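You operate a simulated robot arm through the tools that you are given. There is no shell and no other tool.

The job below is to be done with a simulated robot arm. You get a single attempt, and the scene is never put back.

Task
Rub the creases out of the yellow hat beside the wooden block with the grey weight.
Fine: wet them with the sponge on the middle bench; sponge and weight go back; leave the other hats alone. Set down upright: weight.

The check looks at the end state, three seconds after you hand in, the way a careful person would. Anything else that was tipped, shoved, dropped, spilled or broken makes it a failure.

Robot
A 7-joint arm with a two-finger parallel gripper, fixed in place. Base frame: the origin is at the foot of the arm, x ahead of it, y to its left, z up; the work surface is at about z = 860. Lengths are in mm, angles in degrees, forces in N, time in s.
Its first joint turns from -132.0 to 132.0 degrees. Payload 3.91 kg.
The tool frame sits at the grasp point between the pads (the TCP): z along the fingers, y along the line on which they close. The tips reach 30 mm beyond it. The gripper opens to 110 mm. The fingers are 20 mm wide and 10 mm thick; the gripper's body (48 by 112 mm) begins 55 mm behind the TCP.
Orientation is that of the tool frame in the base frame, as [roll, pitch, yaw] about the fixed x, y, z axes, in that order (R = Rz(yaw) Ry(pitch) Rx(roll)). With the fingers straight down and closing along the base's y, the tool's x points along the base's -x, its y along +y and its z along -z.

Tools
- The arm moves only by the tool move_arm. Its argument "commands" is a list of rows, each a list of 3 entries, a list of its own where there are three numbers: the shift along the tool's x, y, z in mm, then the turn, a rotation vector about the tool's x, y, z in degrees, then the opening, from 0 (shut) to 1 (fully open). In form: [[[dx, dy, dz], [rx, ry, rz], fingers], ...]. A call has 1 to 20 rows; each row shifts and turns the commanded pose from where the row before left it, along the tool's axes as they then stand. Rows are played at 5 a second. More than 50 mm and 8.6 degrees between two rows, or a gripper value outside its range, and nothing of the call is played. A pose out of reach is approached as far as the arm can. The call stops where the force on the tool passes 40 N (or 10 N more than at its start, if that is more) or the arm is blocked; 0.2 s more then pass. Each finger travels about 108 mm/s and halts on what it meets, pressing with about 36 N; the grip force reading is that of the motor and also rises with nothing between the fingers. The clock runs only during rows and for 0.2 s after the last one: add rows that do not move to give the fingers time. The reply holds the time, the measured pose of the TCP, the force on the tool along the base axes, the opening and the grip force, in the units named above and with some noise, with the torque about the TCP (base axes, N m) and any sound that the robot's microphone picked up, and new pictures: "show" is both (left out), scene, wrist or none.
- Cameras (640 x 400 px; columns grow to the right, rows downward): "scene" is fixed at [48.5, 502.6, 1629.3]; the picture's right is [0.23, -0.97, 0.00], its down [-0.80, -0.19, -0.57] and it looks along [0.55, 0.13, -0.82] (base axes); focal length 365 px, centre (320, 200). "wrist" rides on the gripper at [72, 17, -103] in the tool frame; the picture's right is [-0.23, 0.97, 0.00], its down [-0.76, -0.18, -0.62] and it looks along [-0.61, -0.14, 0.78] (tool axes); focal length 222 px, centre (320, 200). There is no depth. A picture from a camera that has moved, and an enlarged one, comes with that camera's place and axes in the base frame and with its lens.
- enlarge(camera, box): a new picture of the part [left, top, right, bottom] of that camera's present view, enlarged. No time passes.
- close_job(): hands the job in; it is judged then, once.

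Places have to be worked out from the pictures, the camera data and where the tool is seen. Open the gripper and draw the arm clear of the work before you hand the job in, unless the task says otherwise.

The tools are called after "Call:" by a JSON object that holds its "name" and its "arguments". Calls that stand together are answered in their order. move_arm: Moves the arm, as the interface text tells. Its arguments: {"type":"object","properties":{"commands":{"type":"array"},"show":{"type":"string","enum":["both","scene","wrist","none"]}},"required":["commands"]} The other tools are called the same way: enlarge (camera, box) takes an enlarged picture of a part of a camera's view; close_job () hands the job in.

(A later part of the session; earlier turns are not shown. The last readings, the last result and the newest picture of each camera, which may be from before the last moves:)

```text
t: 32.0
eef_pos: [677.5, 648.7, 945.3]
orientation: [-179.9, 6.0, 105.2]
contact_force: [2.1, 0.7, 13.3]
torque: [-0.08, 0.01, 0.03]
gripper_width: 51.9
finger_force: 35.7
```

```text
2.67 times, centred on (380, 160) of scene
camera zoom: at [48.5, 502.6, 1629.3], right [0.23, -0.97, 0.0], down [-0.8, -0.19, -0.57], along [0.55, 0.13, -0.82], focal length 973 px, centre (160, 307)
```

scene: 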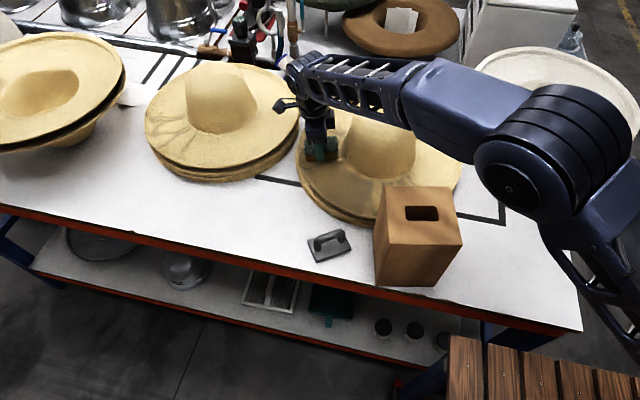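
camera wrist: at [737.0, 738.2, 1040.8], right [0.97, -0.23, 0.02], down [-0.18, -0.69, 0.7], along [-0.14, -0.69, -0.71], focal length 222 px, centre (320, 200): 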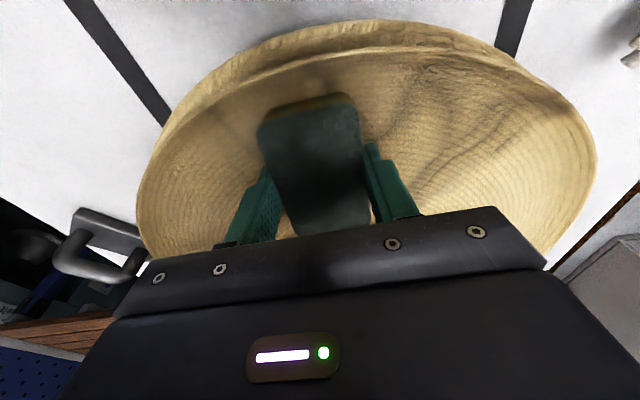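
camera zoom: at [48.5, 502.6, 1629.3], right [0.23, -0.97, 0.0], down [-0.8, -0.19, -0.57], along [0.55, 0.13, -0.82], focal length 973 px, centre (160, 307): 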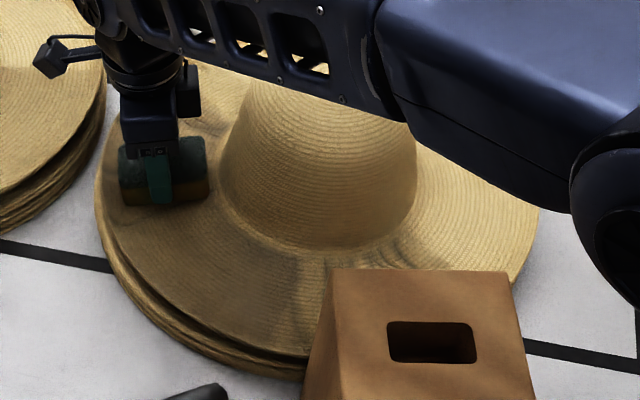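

It is turning back with the sponge, so I continue the reverse arc.

Call:
{"name": "move_arm", "arguments": {"commands": [[[-0.6, -14, 0], [-0.52, 0, -4.97], 0.35], [[-0.6, -14, 0], [-0.52, 0, -4.97], 0.35], [[-0.6, -14, 0], [-0.52, 0, -4.97], 0.35], [[-0.6, -14, 0], [-0.52, 0, -4.97], 0.35], [[0, 0, 0], [0, 0, 0], 0.35]], "show": "scene"}}

Call:
{"name": "enlarge", "arguments": {"camera": "scene", "box": [285, 85, 475, 235]}}

```text
t: 33.2
eef_pos: [626.9, 627.3, 945.1]
orientation: [-180.0, 6.1, 125.1]
contact_force: [0.8, 2.8, 17.2]
torque: [-0.03, -0.01, 0.04]
gripper_width: 52.0
finger_force: 35.5
```

scene: 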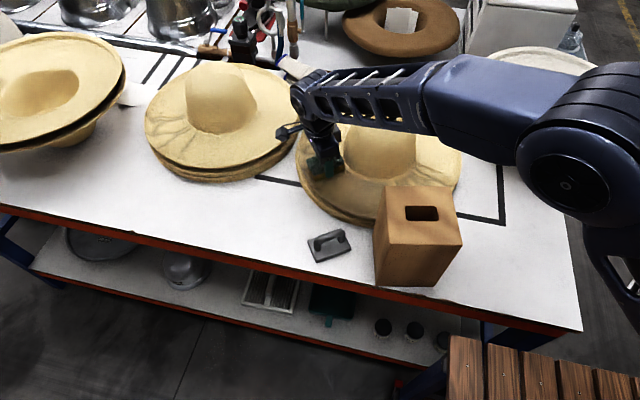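

```text
2.67 times, centred on (380, 160) of scene
camera zoom: at [48.5, 502.6, 1629.3], right [0.23, -0.97, 0.0], down [-0.8, -0.19, -0.57], along [0.55, 0.13, -0.82], focal length 973 px, centre (160, 307)
```

zoom: 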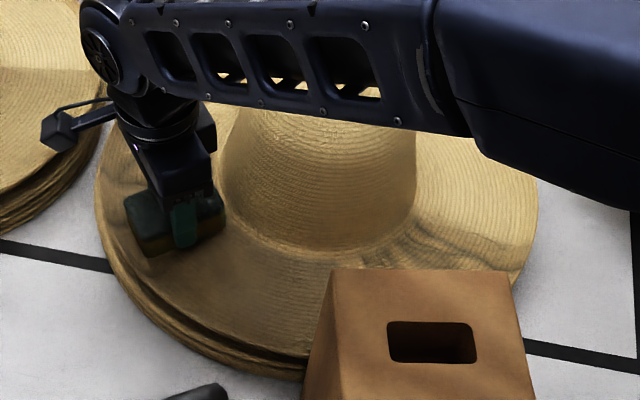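

Nearly back; I go two more steps and compare with the original picture.

Call:
{"name": "move_arm", "arguments": {"commands": [[[-0.6, -14, -0.3], [-0.52, 0, -4.97], 0.35], [[-0.6, -14, -0.2], [-0.52, 0, -4.97], 0.35], [[0, 0, 0], [0, 0, 0], 0.35]], "show": "wrist"}}

Call:
{"name": "enlarge", "arguments": {"camera": "scene", "box": [280, 80, 480, 300]}}

```text
t: 34.0
eef_pos: [605.3, 609.4, 945.1]
orientation: [-179.9, 6.1, 135.0]
contact_force: [-2.3, -0.6, 4.3]
torque: [-0.01, 0.09, -0.01]
gripper_width: 51.9
finger_force: 35.8
camera wrist: at [558.8, 678.2, 1040.0], right [0.85, 0.53, 0.02], down [0.37, -0.61, 0.7], along [0.38, -0.58, -0.71], focal length 222 px, centre (320, 200)
```

wrist: 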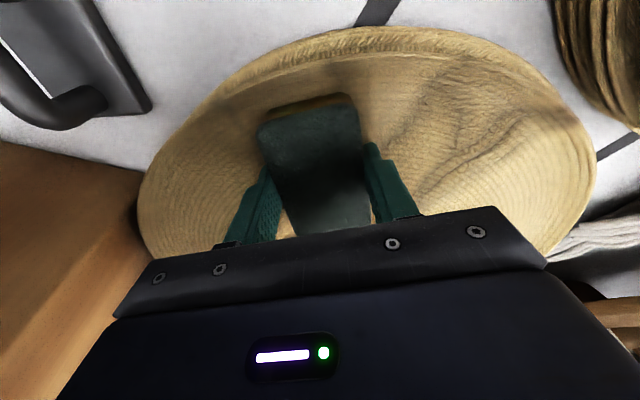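

```text
1.82 times, centred on (380, 190) of scene
camera zoom: at [48.5, 502.6, 1629.3], right [0.23, -0.97, 0.0], down [-0.8, -0.19, -0.57], along [0.55, 0.13, -0.82], focal length 663 px, centre (211, 218)
```

zoom: 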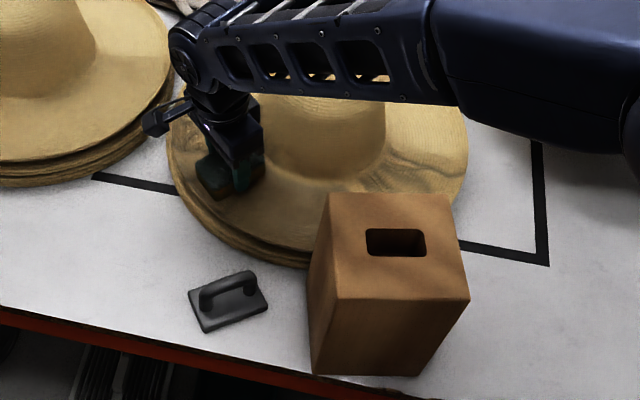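

The creases are back in their original places. From now on I use purely radial strokes, which can't turn the hat. First one here at 138°.

Call:
{"name": "move_arm", "arguments": {"commands": [[[0, 0, 0.4], [0, 0, 0], 0.35], [[8, 0, 0], [0, 0, 0], 0.35], [[8, 0, 0], [0, 0, 0], 0.35], [[-8, 0, 0], [0, 0, 0], 0.35], [[-8, 0, 0], [0, 0, 0], 0.35], [[-8, 0, 0], [0, 0, 0], 0.35], [[-6, 0, 0], [0, 0, 0], 0.35], [[6, 0, 0], [0, 0, 0], 0.35], [[8, 0, 0], [0, 0, 0], 0.35], [[0, 0, 0], [0, 0, 0], 0.35]], "show": "both"}}

Call:
{"name": "enlarge", "arguments": {"camera": "scene", "box": [280, 80, 480, 300]}}

```text
t: 36.2
eef_pos: [606.0, 608.0, 946.4]
orientation: [179.8, 6.0, 135.1]
contact_force: [5.6, -4.7, 13.3]
torque: [-0.23, -0.19, 0.04]
gripper_width: 52.0
finger_force: 36.2
camera wrist: at [560.0, 678.1, 1040.5], right [0.85, 0.53, 0.02], down [0.36, -0.62, 0.7], along [0.39, -0.58, -0.71], focal length 222 px, centre (320, 200)
```

scene: 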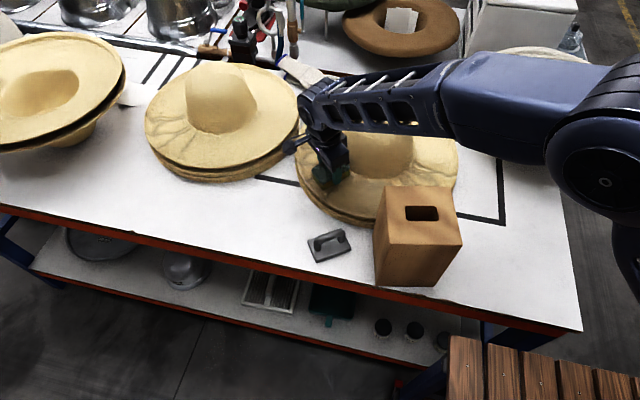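
wrist: 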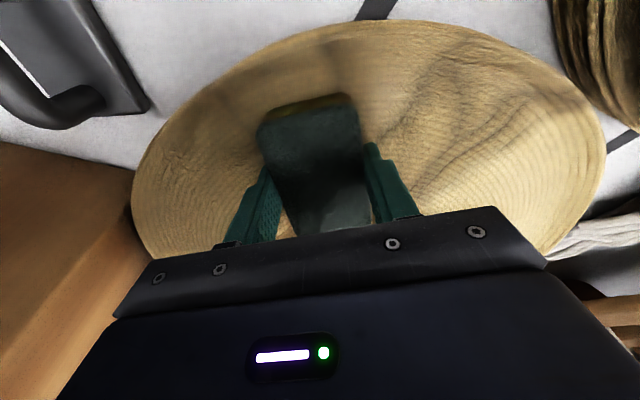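

```text
1.82 times, centred on (380, 190) of scene
camera zoom: at [48.5, 502.6, 1629.3], right [0.23, -0.97, 0.0], down [-0.8, -0.19, -0.57], along [0.55, 0.13, -0.82], focal length 663 px, centre (211, 218)
```

zoom: 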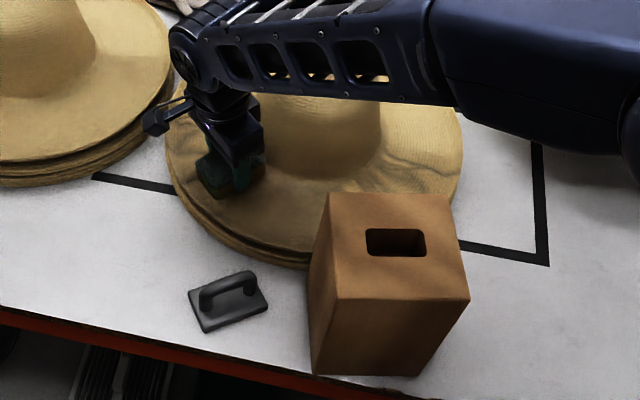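

The hat shifted a few mm outward with that stroke because the nesting is loose. I nudge it back inward about 5 mm, then lift to inspect how the wetted straw looks.

Call:
{"name": "move_arm", "arguments": {"commands": [[[-5, 0, 0], [0, 0, 0], 0.35], [[0, 0, 0], [0, 0, 0], 0.35], [[0, 0, -10], [0, 0, 0], 0.35], [[0, 0, -25], [0, 0, 0], 0.35], [[0, 0, -30], [0, 0, 0], 0.35], [[10, -40, -20], [0, 0, 0], 0.35], [[10, -40, 0], [0, 0, 0], 0.35], [[10, -40, 0], [0, 0, 0], 0.35], [[0, 0, 0], [0, 0, 0], 0.35]], "show": "both"}}

Call:
{"name": "enlarge", "arguments": {"camera": "scene", "box": [280, 80, 480, 300]}}

Call:
{"name": "enlarge", "arguments": {"camera": "wrist", "box": [240, 0, 620, 220]}}

```text
t: 38.2
eef_pos: [495.9, 547.0, 1028.5]
orientation: [-180.0, 6.0, 135.2]
contact_force: [-0.9, 0.8, -0.1]
torque: [0.0, -0.03, -0.01]
gripper_width: 51.7
finger_force: 35.7
camera wrist: at [450.1, 616.7, 1123.0], right [0.85, 0.53, 0.02], down [0.36, -0.61, 0.7], along [0.38, -0.58, -0.71], focal length 222 px, centre (320, 200)
```

scene: 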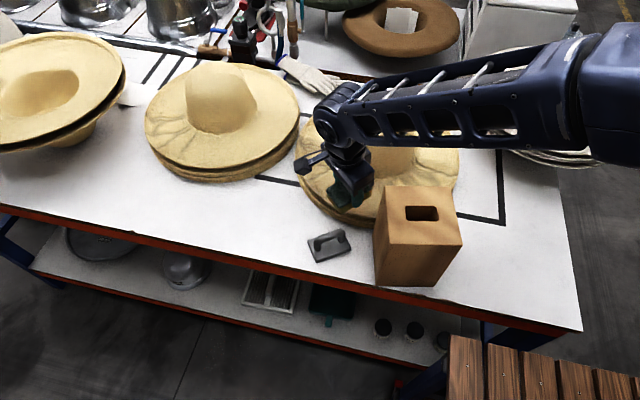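
wrist: 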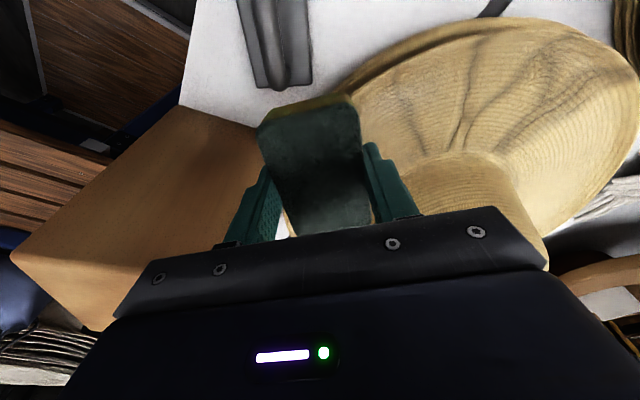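

```text
1.82 times, centred on (380, 190) of scene
camera zoom: at [48.5, 502.6, 1629.3], right [0.23, -0.97, 0.0], down [-0.8, -0.19, -0.57], along [0.55, 0.13, -0.82], focal length 663 px, centre (211, 218)
```

zoom: 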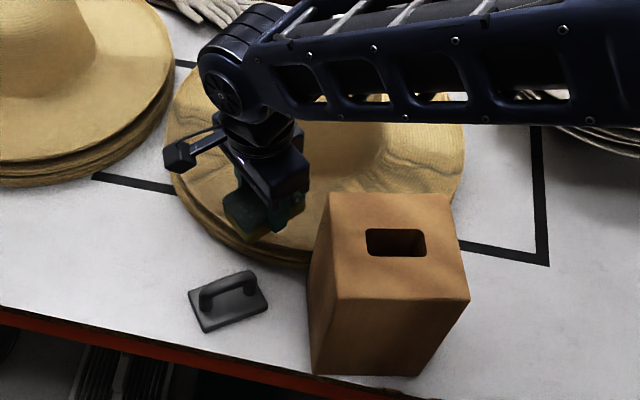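

```text
1.68 times, centred on (430, 110) of wrist
camera zoom: at [450.1, 616.7, 1123.0], right [0.85, 0.53, 0.02], down [0.36, -0.61, 0.7], along [0.38, -0.58, -0.71], focal length 374 px, centre (135, 352)
```

zoom: 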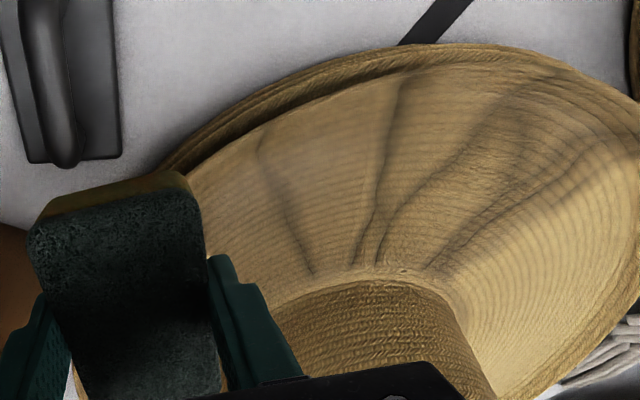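

No obvious damage; the creases are all visible and the hat is centred again. I'll now dab and short-stroke the wet sponge at the next angle, 124°.

Call:
{"name": "move_arm", "arguments": {"commands": [[[-7.6, 40.3, 0], [0, 0, 0], 0.35], [[-7.6, 40.3, 0], [0, 0, 0], 0.35], [[-7.6, 40.3, 0], [0, 0, 0], 0.35], [[-7.6, 40.3, 0], [0, 0, 0], 0.35], [[0, 0, 0], [0.57, 0, 5.47], 0.35], [[0, 0, 0], [0.57, 0, 5.47], 0.35], [[0, 0, 30], [0, 0, 0], 0.35], [[0, 0, 31.5], [0, 0, 0], 0.35], [[0, 0, 18], [0, 0, 0], 0.35], [[0, 0, 3], [0, 0, 0], 0.35], [[0, 0, 0], [0, 0, 0], 0.35]], "show": "wrist"}}

```text
t: 40.6
eef_pos: [638.3, 633.6, 949.6]
orientation: [-180.0, 6.0, 124.0]
contact_force: [0.2, 0.4, 0.4]
torque: [-0.02, 0.0, 0.0]
gripper_width: 52.1
finger_force: 35.9
camera wrist: at [605.7, 711.4, 1044.3], right [0.93, 0.36, 0.02], down [0.24, -0.67, 0.7], along [0.27, -0.65, -0.71], focal length 222 px, centre (320, 200)
```

wrist: 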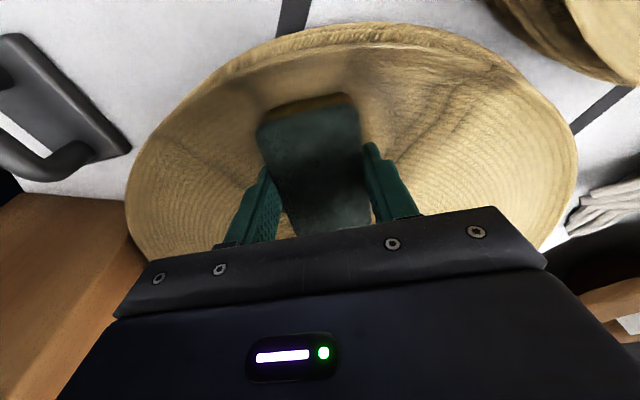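

I press down gently in small steps.

Call:
{"name": "move_arm", "arguments": {"commands": [[[0, 0, 1.5], [0, 0, 0], 0.35], [[0, 0, 1], [0, 0, 0], 0.35], [[0, 0, 0], [0, 0, 0], 0.35]], "show": "none"}}

Call:
{"name": "move_arm", "arguments": {"commands": [[[0, 0, 1], [0, 0, 0], 0.35], [[0, 0, 0], [0, 0, 0], 0.35]], "show": "none"}}

```text
t: 41.4
eef_pos: [638.3, 633.2, 945.7]
orientation: [179.9, 6.0, 124.0]
contact_force: [0.6, -0.5, -0.5]
torque: [-0.02, 0.0, 0.0]
gripper_width: 52.2
finger_force: 35.5
```

```text
t: 42.0
eef_pos: [637.8, 633.8, 945.9]
orientation: [-180.0, 6.1, 124.0]
contact_force: [-0.3, 0.1, 0.2]
torque: [-0.03, 0.01, 0.01]
gripper_width: 52.2
finger_force: 36.0
```

Still just free at about 945.5, so I go a bit more.

Call:
{"name": "move_arm", "arguments": {"commands": [[[0, 0, 1.2], [0, 0, 0], 0.35], [[0, 0, 0], [0, 0, 0], 0.35]], "show": "none"}}

Call:
{"name": "move_arm", "arguments": {"commands": [[[0, 0, 0.8], [0, 0, 0], 0.35], [[0, 0, 0], [0, 0, 0], 0.35]], "show": "none"}}

```text
t: 42.6
eef_pos: [639.3, 633.5, 946.0]
orientation: [179.9, 6.0, 124.0]
contact_force: [0.2, 0.5, 6.7]
torque: [0.14, 0.15, -0.01]
gripper_width: 52.1
finger_force: 35.9
```

```text
t: 43.2
eef_pos: [637.9, 633.5, 944.6]
orientation: [179.9, 6.1, 124.0]
contact_force: [0.4, 1.3, 14.0]
torque: [0.23, 0.22, 0.0]
gripper_width: 52.1
finger_force: 36.1
```

14 N with full contact. I do a short radial back-and-forth, then lift to see the effect.

Call:
{"name": "move_arm", "arguments": {"commands": [[[0, 0, -0.4], [0, 0, 0], 0.35], [[-7, 0, 0], [0, 0, 0], 0.35], [[-7, 0, 0], [0, 0, 0], 0.35], [[7, 0, 0], [0, 0, 0], 0.35], [[7, 0, 0], [0, 0, 0], 0.35], [[7, 0, 0], [0, 0, 0], 0.35], [[-7, 0, 0], [0, 0, 0], 0.35], [[-4, 0, 0], [0, 0, 0], 0.35], [[0, 0, -10], [0, 0, 0], 0.35], [[0, 0, -20], [0, 0, 0], 0.35], [[-10, -40, -20], [0, 0, 0], 0.35], [[-10, -40, -10], [0, 0, 0], 0.35], [[0, -40, -10], [0, 0, 0], 0.35], [[0, 0, 0], [0, 0, 0], 0.35]], "show": "both"}}

Call:
{"name": "enlarge", "arguments": {"camera": "wrist", "box": [240, 0, 620, 220]}}

Call:
{"name": "enlarge", "arguments": {"camera": "scene", "box": [280, 80, 480, 240]}}

```text
t: 46.2
eef_pos: [546.9, 553.1, 1015.6]
orientation: [-180.0, 6.0, 123.9]
contact_force: [0.3, 0.2, -0.4]
torque: [0.0, 0.01, 0.0]
gripper_width: 51.9
finger_force: 36.0
camera wrist: at [515.1, 630.4, 1111.0], right [0.93, 0.36, 0.02], down [0.24, -0.67, 0.7], along [0.27, -0.65, -0.71], focal length 222 px, centre (320, 200)
```

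scene: 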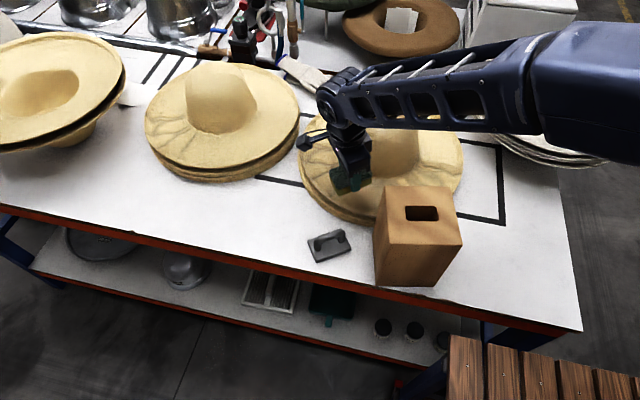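
wrist: 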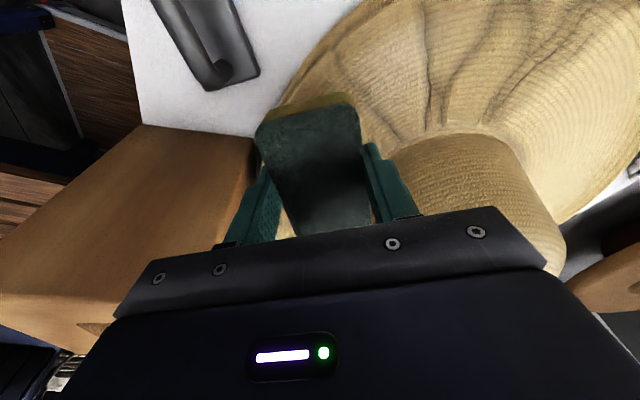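

```text
1.68 times, centred on (430, 110) of wrist
camera zoom: at [515.1, 630.4, 1111.0], right [0.93, 0.36, 0.02], down [0.24, -0.67, 0.7], along [0.27, -0.65, -0.71], focal length 374 px, centre (135, 352)
```

zoom: 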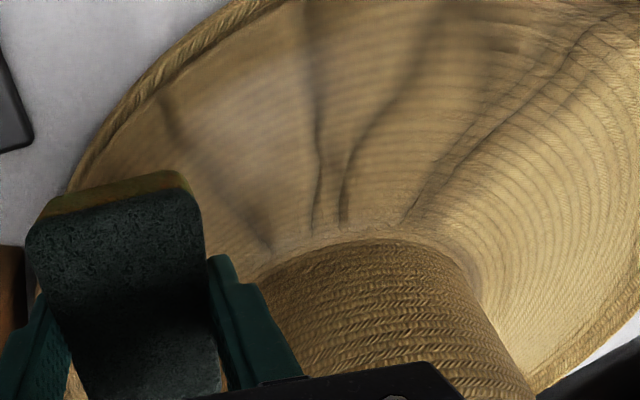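

```text
2.50 times, centred on (380, 160) of scene
camera zoom: at [48.5, 502.6, 1629.3], right [0.23, -0.97, 0.0], down [-0.8, -0.19, -0.57], along [0.55, 0.13, -0.82], focal length 912 px, centre (170, 300)
```

zoom: 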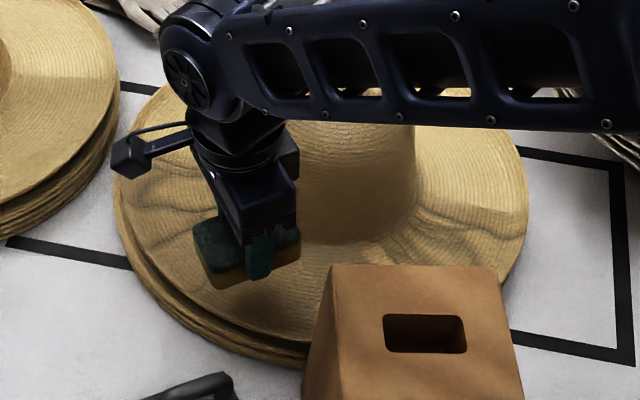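

The wetted patch now shows a smooth greyish sheen, and the hat is within about 4 mm of its start. Next dab at 109°.

Call:
{"name": "move_arm", "arguments": {"commands": [[[4, 40.4, 0], [0, 0, 0], 0.35], [[4, 40.4, 0], [0, 0, 0], 0.35], [[4, 40.4, 0], [0, 0, 0], 0.35], [[4, 40.4, 0], [0, 0, 0], 0.35], [[0, 0, 0], [0.78, 0, 7.46], 0.35], [[0, 0, 0], [0.78, 0, 7.46], 0.35], [[0, 0, 30], [0, 0, 0], 0.35], [[0, 0, 18.6], [0, 0, 0], 0.35], [[0, 0, 17], [0, 0, 0], 0.35], [[0, 0, 2], [0, 0, 0], 0.35], [[0, 0, 0], [0, 0, 0], 0.35]], "show": "none"}}

Call:
{"name": "move_arm", "arguments": {"commands": [[[0, 0, 1], [0, 0, 0], 0.35], [[0, 0, 0], [0, 0, 0], 0.35]], "show": "none"}}

Call:
{"name": "move_arm", "arguments": {"commands": [[[0, 0, 1], [0, 0, 0], 0.35], [[0, 0, 0], [0, 0, 0], 0.35]], "show": "none"}}

```text
t: 48.6
eef_pos: [674.7, 647.8, 945.9]
orientation: [-180.0, 6.0, 109.1]
contact_force: [0.2, -0.7, -0.5]
torque: [0.01, 0.01, 0.01]
gripper_width: 51.8
finger_force: 36.2
```

```text
t: 49.2
eef_pos: [674.3, 649.4, 945.1]
orientation: [179.9, 6.0, 109.0]
contact_force: [0.8, -0.1, 0.5]
torque: [0.01, -0.02, 0.02]
gripper_width: 51.9
finger_force: 36.1
```

```text
t: 49.8
eef_pos: [674.8, 648.3, 943.8]
orientation: [180.0, 6.0, 108.9]
contact_force: [-0.5, 0.0, 4.1]
torque: [-0.12, -0.18, 0.0]
gripper_width: 52.1
finger_force: 36.2
```

Contact at 4 N. I press slightly more, do the same short radial stroke, then lift.

Call:
{"name": "move_arm", "arguments": {"commands": [[[0, 0, 0.8], [0, 0, 0], 0.35], [[0, 0, 0], [0, 0, 0], 0.35], [[7, 0, 0], [0, 0, 0], 0.35], [[7, 0, 0], [0, 0, 0], 0.35], [[-7, 0, 0], [0, 0, 0], 0.35], [[-7, 0, 0], [0, 0, 0], 0.35], [[-7, 0, 0], [0, 0, 0], 0.35], [[7, 0, 0], [0, 0, 0], 0.35], [[4, 0, 0], [0, 0, 0], 0.35], [[0, 0, 0], [0, 0, 0], 0.35]], "show": "both"}}

Call:
{"name": "enlarge", "arguments": {"camera": "scene", "box": [280, 80, 480, 240]}}

```text
t: 52.0
eef_pos: [674.7, 651.6, 943.6]
orientation: [179.9, 6.0, 109.0]
contact_force: [4.4, -6.5, 11.0]
torque: [-0.2, -0.4, -0.14]
gripper_width: 51.8
finger_force: 36.2
camera wrist: at [663.3, 735.5, 1038.0], right [0.99, 0.1, 0.02], down [0.06, -0.71, 0.7], along [0.09, -0.69, -0.71], focal length 222 px, centre (320, 200)
```

scene: 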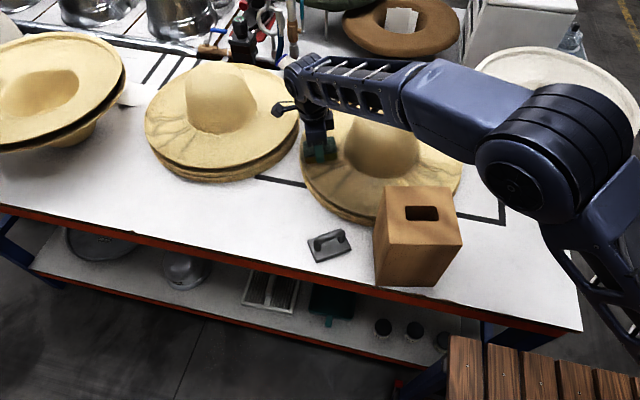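
wrist: 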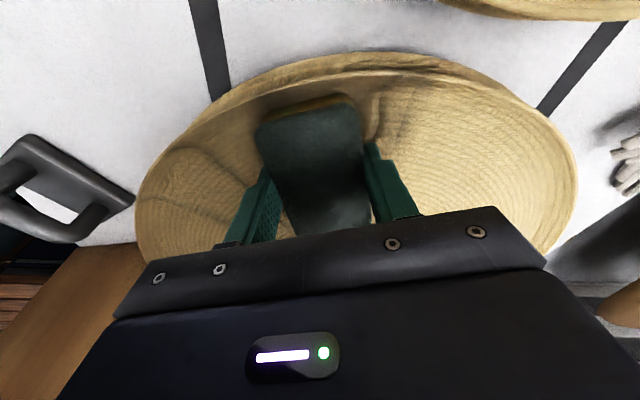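

```text
2.50 times, centred on (380, 160) of scene
camera zoom: at [48.5, 502.6, 1629.3], right [0.23, -0.97, 0.0], down [-0.8, -0.19, -0.57], along [0.55, 0.13, -0.82], focal length 912 px, centre (170, 300)
```

zoom: 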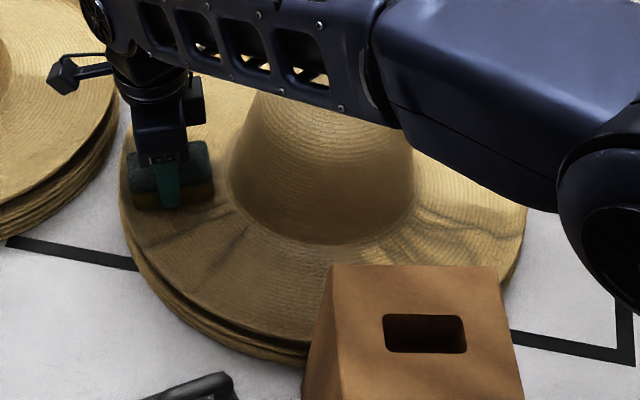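

The hat is about 6–7 mm toward −y of its start, so I drag it outward by 6 mm before lifting.

Call:
{"name": "move_arm", "arguments": {"commands": [[[3, 0, 0.2], [0, 0, 0], 0.35], [[4, 0, 0], [0, 0, 0], 0.35], [[0, 0, 0], [0, 0, 0], 0.35], [[0, 0, -10], [0, 0, 0], 0.35], [[0, 0, -10], [0, 0, 0], 0.35], [[0, 0, 0], [0, 0, 0], 0.35]], "show": "scene"}}

Call:
{"name": "enlarge", "arguments": {"camera": "scene", "box": [280, 80, 480, 240]}}

```text
t: 53.4
eef_pos: [671.5, 661.2, 962.4]
orientation: [-180.0, 6.0, 109.1]
contact_force: [0.1, -1.1, -0.5]
torque: [-0.08, 0.01, -0.02]
gripper_width: 52.2
finger_force: 36.3
```

scene: 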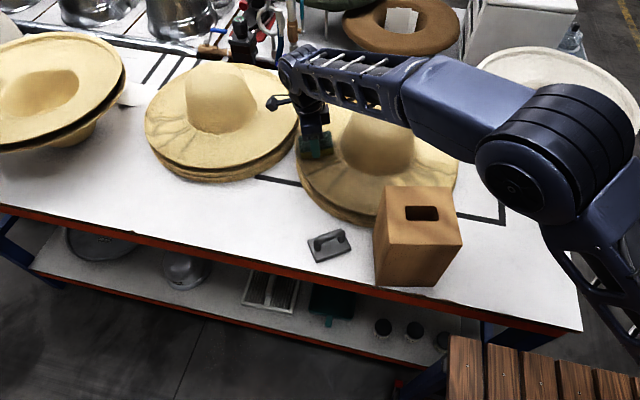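

```text
2.50 times, centred on (380, 160) of scene
camera zoom: at [48.5, 502.6, 1629.3], right [0.23, -0.97, 0.0], down [-0.8, -0.19, -0.57], along [0.55, 0.13, -0.82], focal length 912 px, centre (170, 300)
```

zoom: 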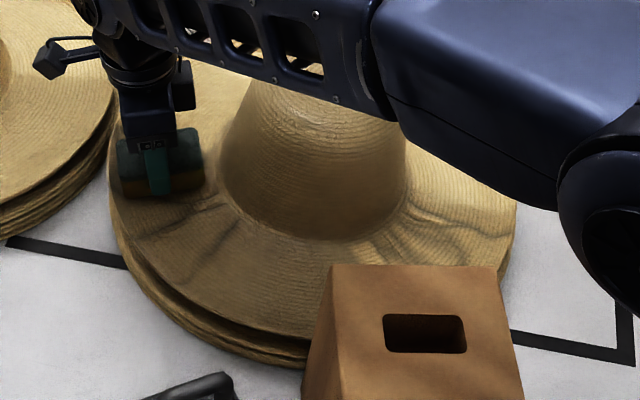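

The hat is within about 4 mm of its start again. Next dab is at 93°.

Call:
{"name": "move_arm", "arguments": {"commands": [[[-7.6, 22.2, -3], [0.84, 0, 7.95], 0.35], [[-5, 22.2, 0], [0.84, 0, 7.95], 0.35], [[0, 0, 0], [0, 0, 0], 0.35], [[0, 0, 14], [0, 0, 0], 0.35], [[0, 0, 5], [0, 0, 0], 0.35], [[0, 0, 0], [0, 0, 0], 0.35]], "show": "none"}}

Call:
{"name": "move_arm", "arguments": {"commands": [[[0, 0, 1.3], [0, 0, 0], 0.35], [[0, 0, 0], [0, 0, 0], 0.35]], "show": "none"}}

Call:
{"name": "move_arm", "arguments": {"commands": [[[0, 0, 1], [0, 0, 0], 0.35], [[0, 0, 0], [0, 0, 0], 0.35]], "show": "none"}}

```text
t: 54.8
eef_pos: [718.5, 659.3, 949.3]
orientation: [-180.0, 6.1, 93.0]
contact_force: [0.1, -0.2, 1.0]
torque: [-0.05, 0.01, -0.04]
gripper_width: 51.7
finger_force: 35.6
```

```text
t: 55.4
eef_pos: [717.7, 658.7, 946.6]
orientation: [179.9, 6.0, 93.0]
contact_force: [-0.5, -0.3, 0.0]
torque: [0.02, -0.06, 0.01]
gripper_width: 51.8
finger_force: 35.5
```

```text
t: 56.0
eef_pos: [717.6, 658.5, 945.7]
orientation: [180.0, 5.9, 93.1]
contact_force: [0.0, 0.0, 0.7]
torque: [-0.01, -0.01, -0.02]
gripper_width: 52.0
finger_force: 35.9
```

I continue pressing in small steps.

Call:
{"name": "move_arm", "arguments": {"commands": [[[0, 0, 1.2], [0, 0, 0], 0.35], [[0, 0, 0], [0, 0, 0], 0.35]], "show": "none"}}

Call:
{"name": "move_arm", "arguments": {"commands": [[[0, 0, 0.8], [0, 0, 0], 0.35], [[0, 0, 0], [0, 0, 0], 0.35]], "show": "none"}}

```text
t: 56.6
eef_pos: [719.2, 659.5, 945.3]
orientation: [-179.9, 6.1, 93.1]
contact_force: [0.0, 0.3, 4.5]
torque: [-0.11, -0.06, -0.02]
gripper_width: 51.8
finger_force: 36.5
```

```text
t: 57.2
eef_pos: [717.0, 658.4, 944.8]
orientation: [179.9, 5.9, 93.0]
contact_force: [0.9, 2.3, 12.3]
torque: [-0.14, -0.11, 0.03]
gripper_width: 52.1
finger_force: 36.2
```

12 N; I do short radial strokes, ending 3 mm inward to re-centre the hat, and lift.

Call:
{"name": "move_arm", "arguments": {"commands": [[[6, 0, 0], [0, 0, 0], 0.35], [[4, 0, 0], [0, 0, 0], 0.35], [[-8, 0, 0], [0, 0, 0], 0.35], [[-8, 0, 0], [0, 0, 0], 0.35], [[6, 0, 0], [0, 0, 0], 0.35], [[6, 0, 0], [0, 0, 0], 0.35], [[-8, 0, 0], [0, 0, 0], 0.35], [[0, 0, 0], [0, 0, 0], 0.35], [[0, 0, -10], [0, 0, 0], 0.35], [[0, 0, -20], [0, 0, 0], 0.35], [[0, 0, 0], [0, 0, 0], 0.35]], "show": "scene"}}

Call:
{"name": "enlarge", "arguments": {"camera": "scene", "box": [280, 80, 480, 240]}}

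```text
t: 59.6
eef_pos: [716.9, 660.2, 972.2]
orientation: [180.0, 6.0, 93.0]
contact_force: [0.1, -0.5, -0.1]
torque: [0.02, 0.01, 0.0]
gripper_width: 51.8
finger_force: 35.8
```

scene: 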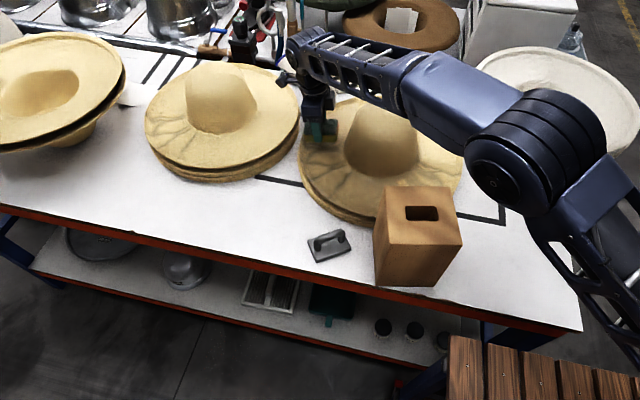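

```text
2.50 times, centred on (380, 160) of scene
camera zoom: at [48.5, 502.6, 1629.3], right [0.23, -0.97, 0.0], down [-0.8, -0.19, -0.57], along [0.55, 0.13, -0.82], focal length 912 px, centre (170, 300)
```

zoom: 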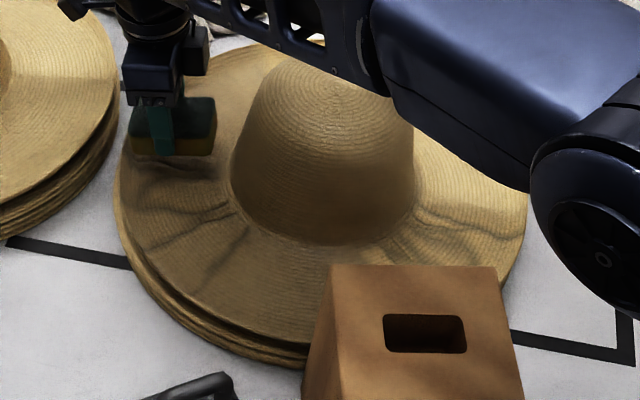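

The left side is done and the hat is back within a few mm of its start (apex near (727, 502), z≈1032). I level the sponge, rise above crown height, and cross to the right crease group, turning to yaw 50 (radial at 230°).

Call:
{"name": "move_arm", "arguments": {"commands": [[[0, 0, -15], [0, 6, 0], 0.35], [[0, 0, -25], [0, 0, 0], 0.35], [[0, 0, -30], [0, 0, 0], 0.35], [[0, 0, -30], [0, 0, 0], 0.35], [[0, 0, -30], [0, 0, 0], 0.35], [[-39.7, -15.4, 0], [0, 0, 0], 0.35], [[-39.7, -15.4, 0], [0, 0, 0], 0.35], [[-39.7, -15.4, 0], [0, 0, 0], 0.35], [[-39.7, -15.4, 0], [0, 0, 0], 0.35], [[-39.7, -15.4, 0], [0, 0, 0], 0.35], [[-39.7, -15.4, 0], [0, 0, 0], 0.35], [[-39.7, -15.4, 0], [0, 0, 0], 0.35], [[0, 0, 0], [0, 0, 7.17], 0.35], [[0, 0, 0], [0, 0, 7.17], 0.35], [[0, 0, 0], [0, 0, 7.17], 0.35], [[0, 0, 0], [0, 0, 7.17], 0.35], [[0, 0, 0], [0, 0, 7.17], 0.35], [[0, 0, 0], [0, 0, 7.17], 0.35], [[0, 0, 0], [0, 0, 0], 0.35]], "show": "both"}}

Call:
{"name": "enlarge", "arguments": {"camera": "scene", "box": [280, 60, 480, 240]}}

```text
t: 63.6
eef_pos: [625.6, 379.2, 1104.1]
orientation: [-179.9, -0.1, 49.8]
contact_force: [0.0, -0.1, -0.9]
torque: [0.01, 0.02, -0.02]
gripper_width: 51.9
finger_force: 36.1
camera wrist: at [684.4, 422.1, 1206.8], right [0.6, -0.8, 0.0], down [-0.63, -0.47, 0.62], along [-0.5, -0.37, -0.78], focal length 222 px, centre (320, 200)
```

scene: 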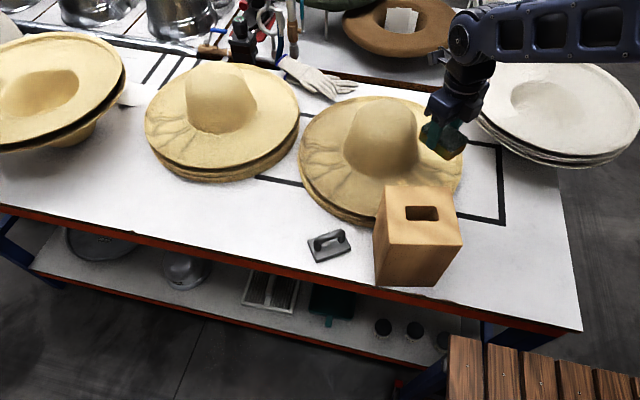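
wrist: 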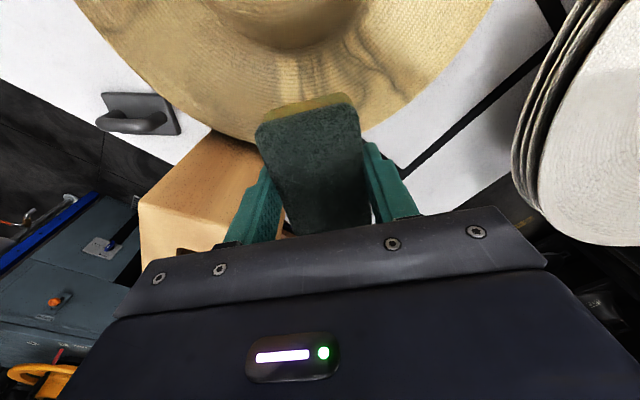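

```text
2.22 times, centred on (380, 150) of scene
camera zoom: at [48.5, 502.6, 1629.3], right [0.23, -0.97, 0.0], down [-0.8, -0.19, -0.57], along [0.55, 0.13, -0.82], focal length 811 px, centre (187, 311)
```

zoom: 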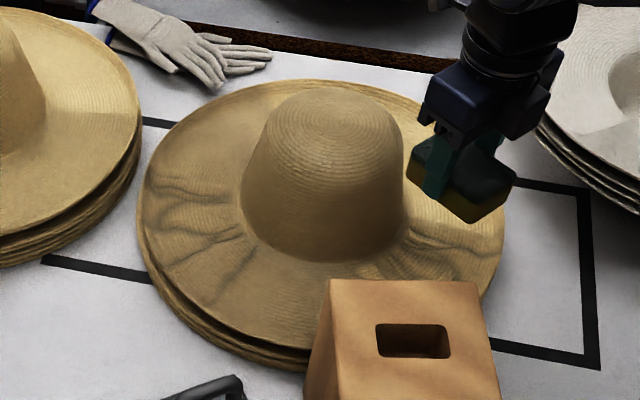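

Clear of everything. I'll enlarge the wrist view to place the right-hand creases relative to the sponge.

Call:
{"name": "enlarge", "arguments": {"camera": "wrist", "box": [180, 0, 520, 200]}}

```text
1.88 times, centred on (350, 100) of wrist
camera zoom: at [684.4, 422.1, 1206.8], right [0.6, -0.8, 0.0], down [-0.63, -0.47, 0.62], along [-0.5, -0.37, -0.78], focal length 418 px, centre (264, 388)
```

zoom: 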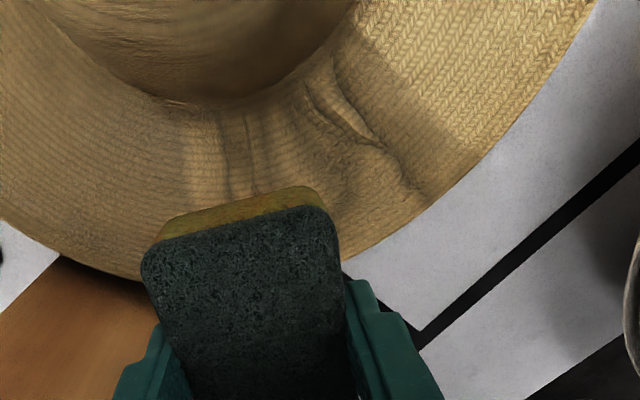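

The right-hand creases span about 205°–260°. I descend at 232° with an outward tilt of 6°.

Call:
{"name": "move_arm", "arguments": {"commands": [[[-6.1, 5.2, 0], [0, 0, -2.2], 0.35], [[0, 0, 28], [0, 0, 0], 0.35], [[0, 0, 28], [0, 0, 0], 0.35], [[0, 0, 28], [0, 0, 0], 0.35], [[0, 0, 28], [0, 0, 0], 0.35], [[0, 0, 20], [0, 0, 0], 0.35], [[0, 0, 0], [0, 6, 0], 0.35], [[0, 0, 14], [0, 0, 0], 0.35], [[0, 0, 0], [0, 0, 0], 0.35]], "show": "both"}}

Call:
{"name": "enlarge", "arguments": {"camera": "scene", "box": [320, 80, 500, 240]}}

```text
t: 65.6
eef_pos: [625.8, 373.0, 957.3]
orientation: [179.9, -6.1, 52.1]
contact_force: [-0.1, 0.2, -0.7]
torque: [-0.03, -0.02, 0.01]
gripper_width: 51.6
finger_force: 35.9
camera wrist: at [676.3, 409.2, 1067.4], right [0.63, -0.78, -0.02], down [-0.64, -0.54, 0.54], along [-0.43, -0.33, -0.84], focal length 222 px, centre (320, 200)
```

scene: 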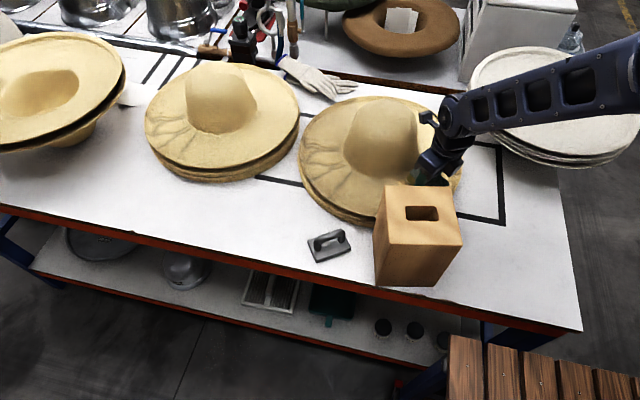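
wrist: 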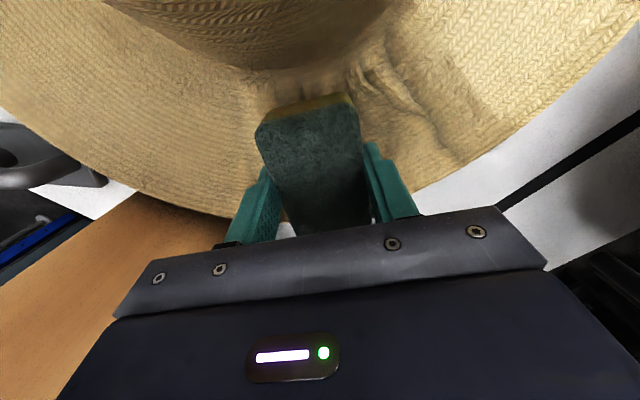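

```text
2.50 times, centred on (410, 160) of scene
camera zoom: at [48.5, 502.6, 1629.3], right [0.23, -0.97, 0.0], down [-0.8, -0.19, -0.57], along [0.55, 0.13, -0.82], focal length 912 px, centre (95, 300)
```

zoom: 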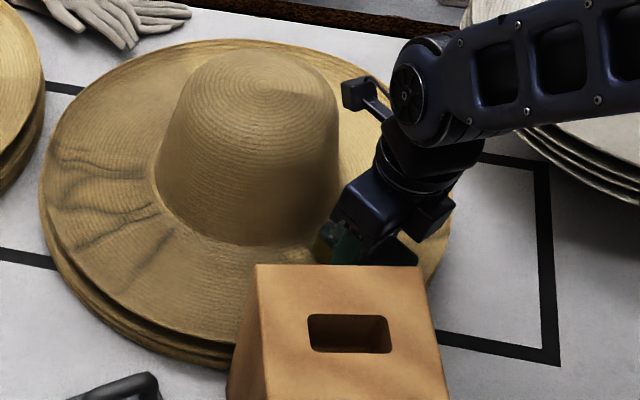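

Clearances look fine. I press down in small steps.

Call:
{"name": "move_arm", "arguments": {"commands": [[[0, 0, 5], [0, 0, 0], 0.35], [[0, 0, 3], [0, 0, 0], 0.35], [[0, 0, 0], [0, 0, 0], 0.35]], "show": "none"}}

Call:
{"name": "move_arm", "arguments": {"commands": [[[0, 0, 1.5], [0, 0, 0], 0.35], [[0, 0, 0], [0, 0, 0], 0.35]], "show": "none"}}

Call:
{"name": "move_arm", "arguments": {"commands": [[[0, 0, 1], [0, 0, 0], 0.35], [[0, 0, 0], [0, 0, 0], 0.35]], "show": "none"}}

```text
t: 66.4
eef_pos: [627.1, 372.6, 949.5]
orientation: [-180.0, -6.0, 52.2]
contact_force: [0.4, -0.3, -0.1]
torque: [-0.02, -0.04, -0.01]
gripper_width: 51.9
finger_force: 36.0
```

```text
t: 67.0
eef_pos: [626.5, 372.2, 948.8]
orientation: [-180.0, -6.0, 52.3]
contact_force: [0.5, 1.1, -0.8]
torque: [0.01, -0.01, -0.01]
gripper_width: 51.8
finger_force: 35.9
```

```text
t: 67.6
eef_pos: [627.3, 371.3, 947.5]
orientation: [-180.0, -6.0, 52.2]
contact_force: [-0.4, 1.0, 0.1]
torque: [0.01, 0.0, 0.02]
gripper_width: 52.2
finger_force: 36.5
```

Still free; I continue.

Call:
{"name": "move_arm", "arguments": {"commands": [[[0, 0, 1.2], [0, 0, 0], 0.35], [[0, 0, 0], [0, 0, 0], 0.35]], "show": "none"}}

Call:
{"name": "move_arm", "arguments": {"commands": [[[0, 0, 1], [0, 0, 0], 0.35], [[0, 0, 0], [0, 0, 0], 0.35]], "show": "none"}}

Call:
{"name": "move_arm", "arguments": {"commands": [[[0, 0, 0.8], [0, 0, 0], 0.35], [[0, 0, 0], [0, 0, 0], 0.35]], "show": "none"}}

```text
t: 68.2
eef_pos: [627.5, 372.8, 946.1]
orientation: [-180.0, -6.0, 52.2]
contact_force: [-0.6, 0.2, -0.6]
torque: [0.01, -0.01, -0.03]
gripper_width: 51.9
finger_force: 36.0
```

```text
t: 68.8
eef_pos: [626.4, 372.1, 945.2]
orientation: [-180.0, -6.0, 52.2]
contact_force: [0.5, -0.8, 11.4]
torque: [0.39, -0.32, -0.05]
gripper_width: 51.8
finger_force: 36.1
```

```text
t: 69.4
eef_pos: [626.4, 372.1, 944.9]
orientation: [-180.0, -6.1, 52.2]
contact_force: [-2.3, -1.2, 20.0]
torque: [0.7, -0.36, 0.03]
gripper_width: 51.9
finger_force: 35.6
```

20 N, concentrated on the inner end. I ease off, add 2° of tilt, and do radial strokes, ending 3 mm inward.

Call:
{"name": "move_arm", "arguments": {"commands": [[[0, 0, -0.8], [0, 2, 0], 0.35], [[0, 0, 0.3], [0, 0, 0], 0.35], [[-7, 0, 0], [0, 0, 0], 0.35], [[-7, 0, 0], [0, 0, 0], 0.35], [[7, 0, 0], [0, 0, 0], 0.35], [[7, 0, 0], [0, 0, 0], 0.35], [[5, 0, 0], [0, 0, 0], 0.35], [[-7, 0, 0], [0, 0, 0], 0.35], [[-5, 0, 0], [0, 0, 0], 0.35], [[7, 0, 0], [0, 0, 0], 0.35], [[3, 0, 0], [0, 0, 0], 0.35], [[0, 0, 0], [0, 0, 0], 0.35]], "show": "both"}}

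Call:
{"name": "enlarge", "arguments": {"camera": "scene", "box": [280, 60, 480, 240]}}

```text
t: 72.0
eef_pos: [627.9, 374.4, 946.8]
orientation: [180.0, -8.0, 52.1]
contact_force: [0.5, -0.5, -1.0]
torque: [0.01, -0.01, 0.01]
gripper_width: 52.0
finger_force: 35.6
camera wrist: at [675.8, 409.0, 1058.2], right [0.63, -0.77, -0.03], down [-0.66, -0.56, 0.51], along [-0.41, -0.3, -0.86], focal length 222 px, centre (320, 200)
```

scene: 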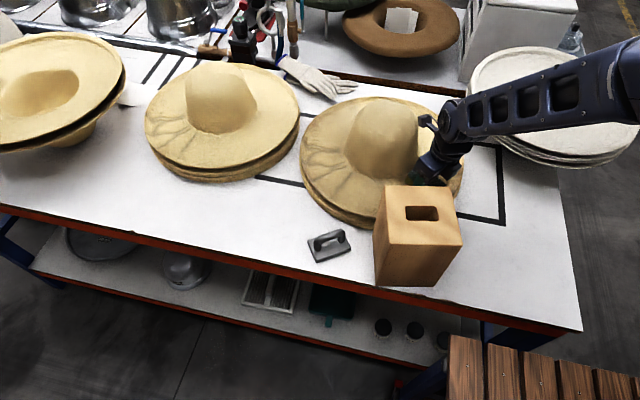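
wrist: 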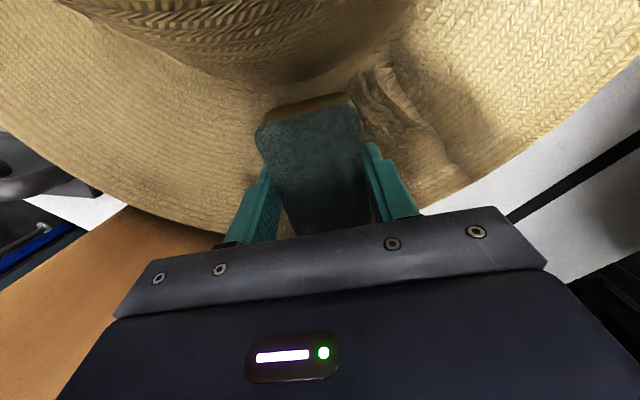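

```text
2.22 times, centred on (380, 150) of scene
camera zoom: at [48.5, 502.6, 1629.3], right [0.23, -0.97, 0.0], down [-0.8, -0.19, -0.57], along [0.55, 0.13, -0.82], focal length 811 px, centre (187, 311)
```

zoom: 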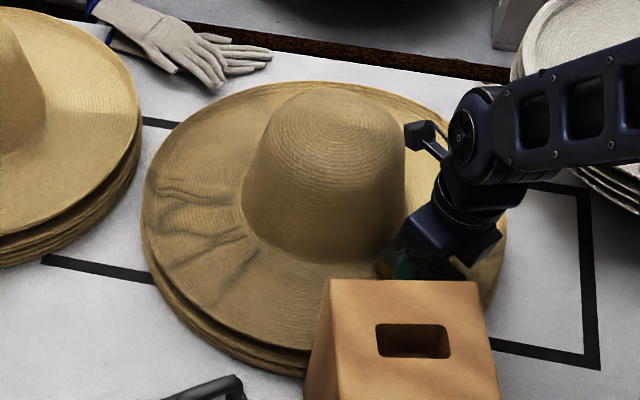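

Contact was lost on the inward strokes because of too much tilt, and the hat was dragged about 8 mm outward. I set the tilt back to 6°, make contact, and push it inward.

Call:
{"name": "move_arm", "arguments": {"commands": [[[-4, 0, 0], [0, -2, 0], 0.35], [[0, 0, 1], [0, 0, 0], 0.35], [[0, 0, 0.8], [0, 0, 0], 0.35], [[0, 0, 0], [0, 0, 0], 0.35]], "show": "none"}}

Call:
{"name": "move_arm", "arguments": {"commands": [[[0, 0, 0.8], [0, 0, 0], 0.35], [[0, 0, 0], [0, 0, 0], 0.35]], "show": "none"}}

```text
t: 73.0
eef_pos: [624.5, 371.4, 944.2]
orientation: [-180.0, -6.1, 52.2]
contact_force: [0.5, -2.0, 27.1]
torque: [1.12, -0.3, -0.02]
gripper_width: 52.1
finger_force: 35.8
```

```text
t: 73.6
eef_pos: [624.3, 371.6, 943.4]
orientation: [180.0, -6.1, 52.1]
contact_force: [-2.6, -4.1, 35.8]
torque: [0.59, -0.24, 0.0]
gripper_width: 52.4
finger_force: 35.7
```

Too firm at 36 N, so I back off 1.8 mm and drag inward.

Call:
{"name": "move_arm", "arguments": {"commands": [[[0, 0, -1.8], [0, 0, 0], 0.35], [[4, 0, 0], [0, 0, 0], 0.35], [[4, 0, 0], [0, 0, 0], 0.35], [[0, 0, 0], [0, 0, 0], 0.35]], "show": "scene"}}

Call:
{"name": "enlarge", "arguments": {"camera": "scene", "box": [280, 60, 480, 240]}}

```text
t: 74.6
eef_pos: [630.2, 378.6, 943.6]
orientation: [180.0, -6.0, 52.3]
contact_force: [-2.6, -0.1, 1.8]
torque: [0.1, 0.07, 0.14]
gripper_width: 52.0
finger_force: 36.0
```

scene: 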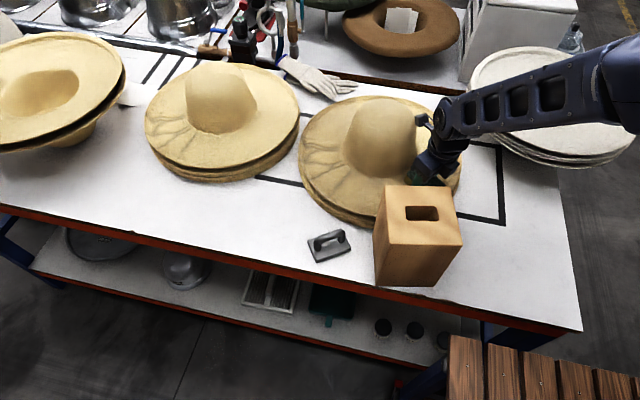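

```text
2.22 times, centred on (380, 150) of scene
camera zoom: at [48.5, 502.6, 1629.3], right [0.23, -0.97, 0.0], down [-0.8, -0.19, -0.57], along [0.55, 0.13, -0.82], focal length 811 px, centre (187, 311)
```

zoom: 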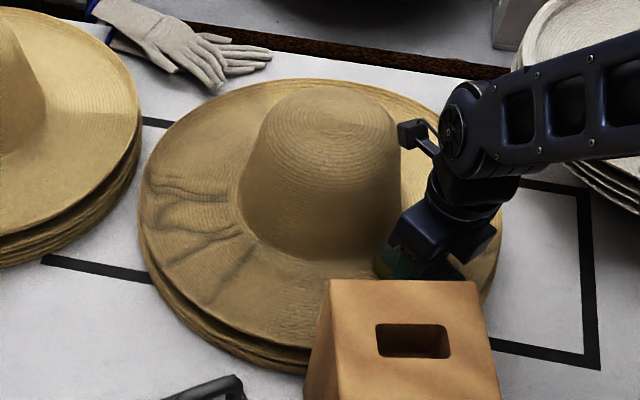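

The hat is within about 4 mm again. Next dab is at 216°, which keeps about 25 mm clearance to the block.

Call:
{"name": "move_arm", "arguments": {"commands": [[[0, 0, -10], [0, 0, 0], 0.35], [[0, 0, -15], [0, 0, 0], 0.35], [[-1.2, -21.9, 0], [-0.84, 0, 7.95], 0.35], [[4, -21.5, 0], [-0.84, 0, 7.95], 0.35], [[0, 0, 0], [0, 0, 0], 0.35]], "show": "both"}}

Call:
{"name": "enlarge", "arguments": {"camera": "wrist", "box": [180, 0, 520, 200]}}

```text
t: 75.8
eef_pos: [598.0, 405.9, 969.1]
orientation: [-180.0, -6.0, 36.1]
contact_force: [-0.3, 0.0, 0.7]
torque: [-0.04, -0.01, -0.04]
gripper_width: 52.0
finger_force: 35.8
camera wrist: at [657.7, 428.3, 1079.6], right [0.39, -0.92, -0.02], down [-0.77, -0.34, 0.54], along [-0.5, -0.19, -0.84], focal length 222 px, centre (320, 200)
```

scene: 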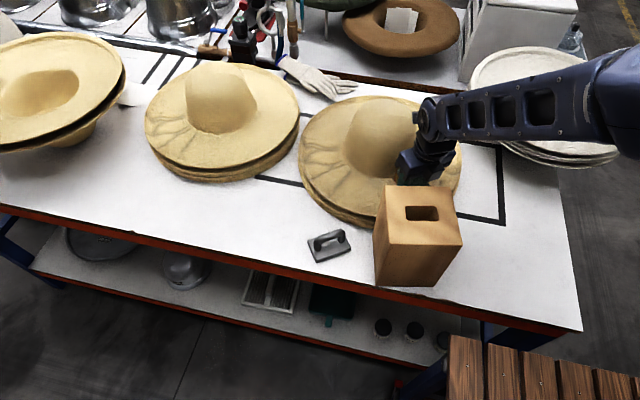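
wrist: 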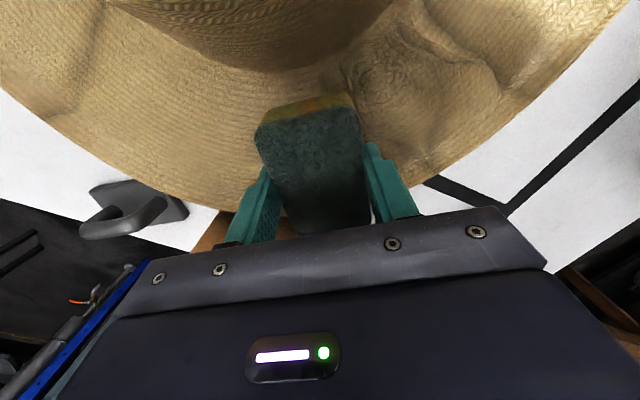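

```text
1.88 times, centred on (350, 100) of wrist
camera zoom: at [657.7, 428.3, 1079.6], right [0.39, -0.92, -0.02], down [-0.77, -0.34, 0.54], along [-0.5, -0.19, -0.84], focal length 418 px, centre (264, 388)
```

zoom: 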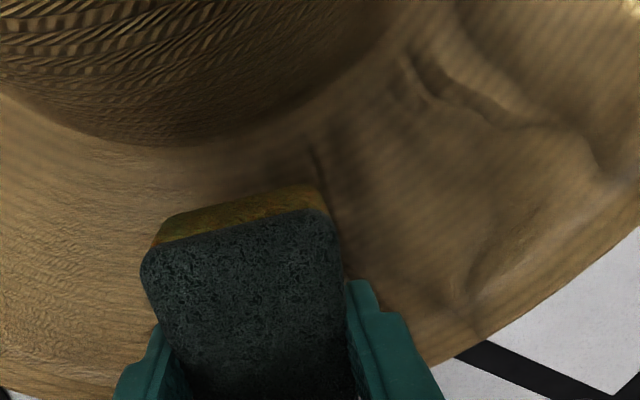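

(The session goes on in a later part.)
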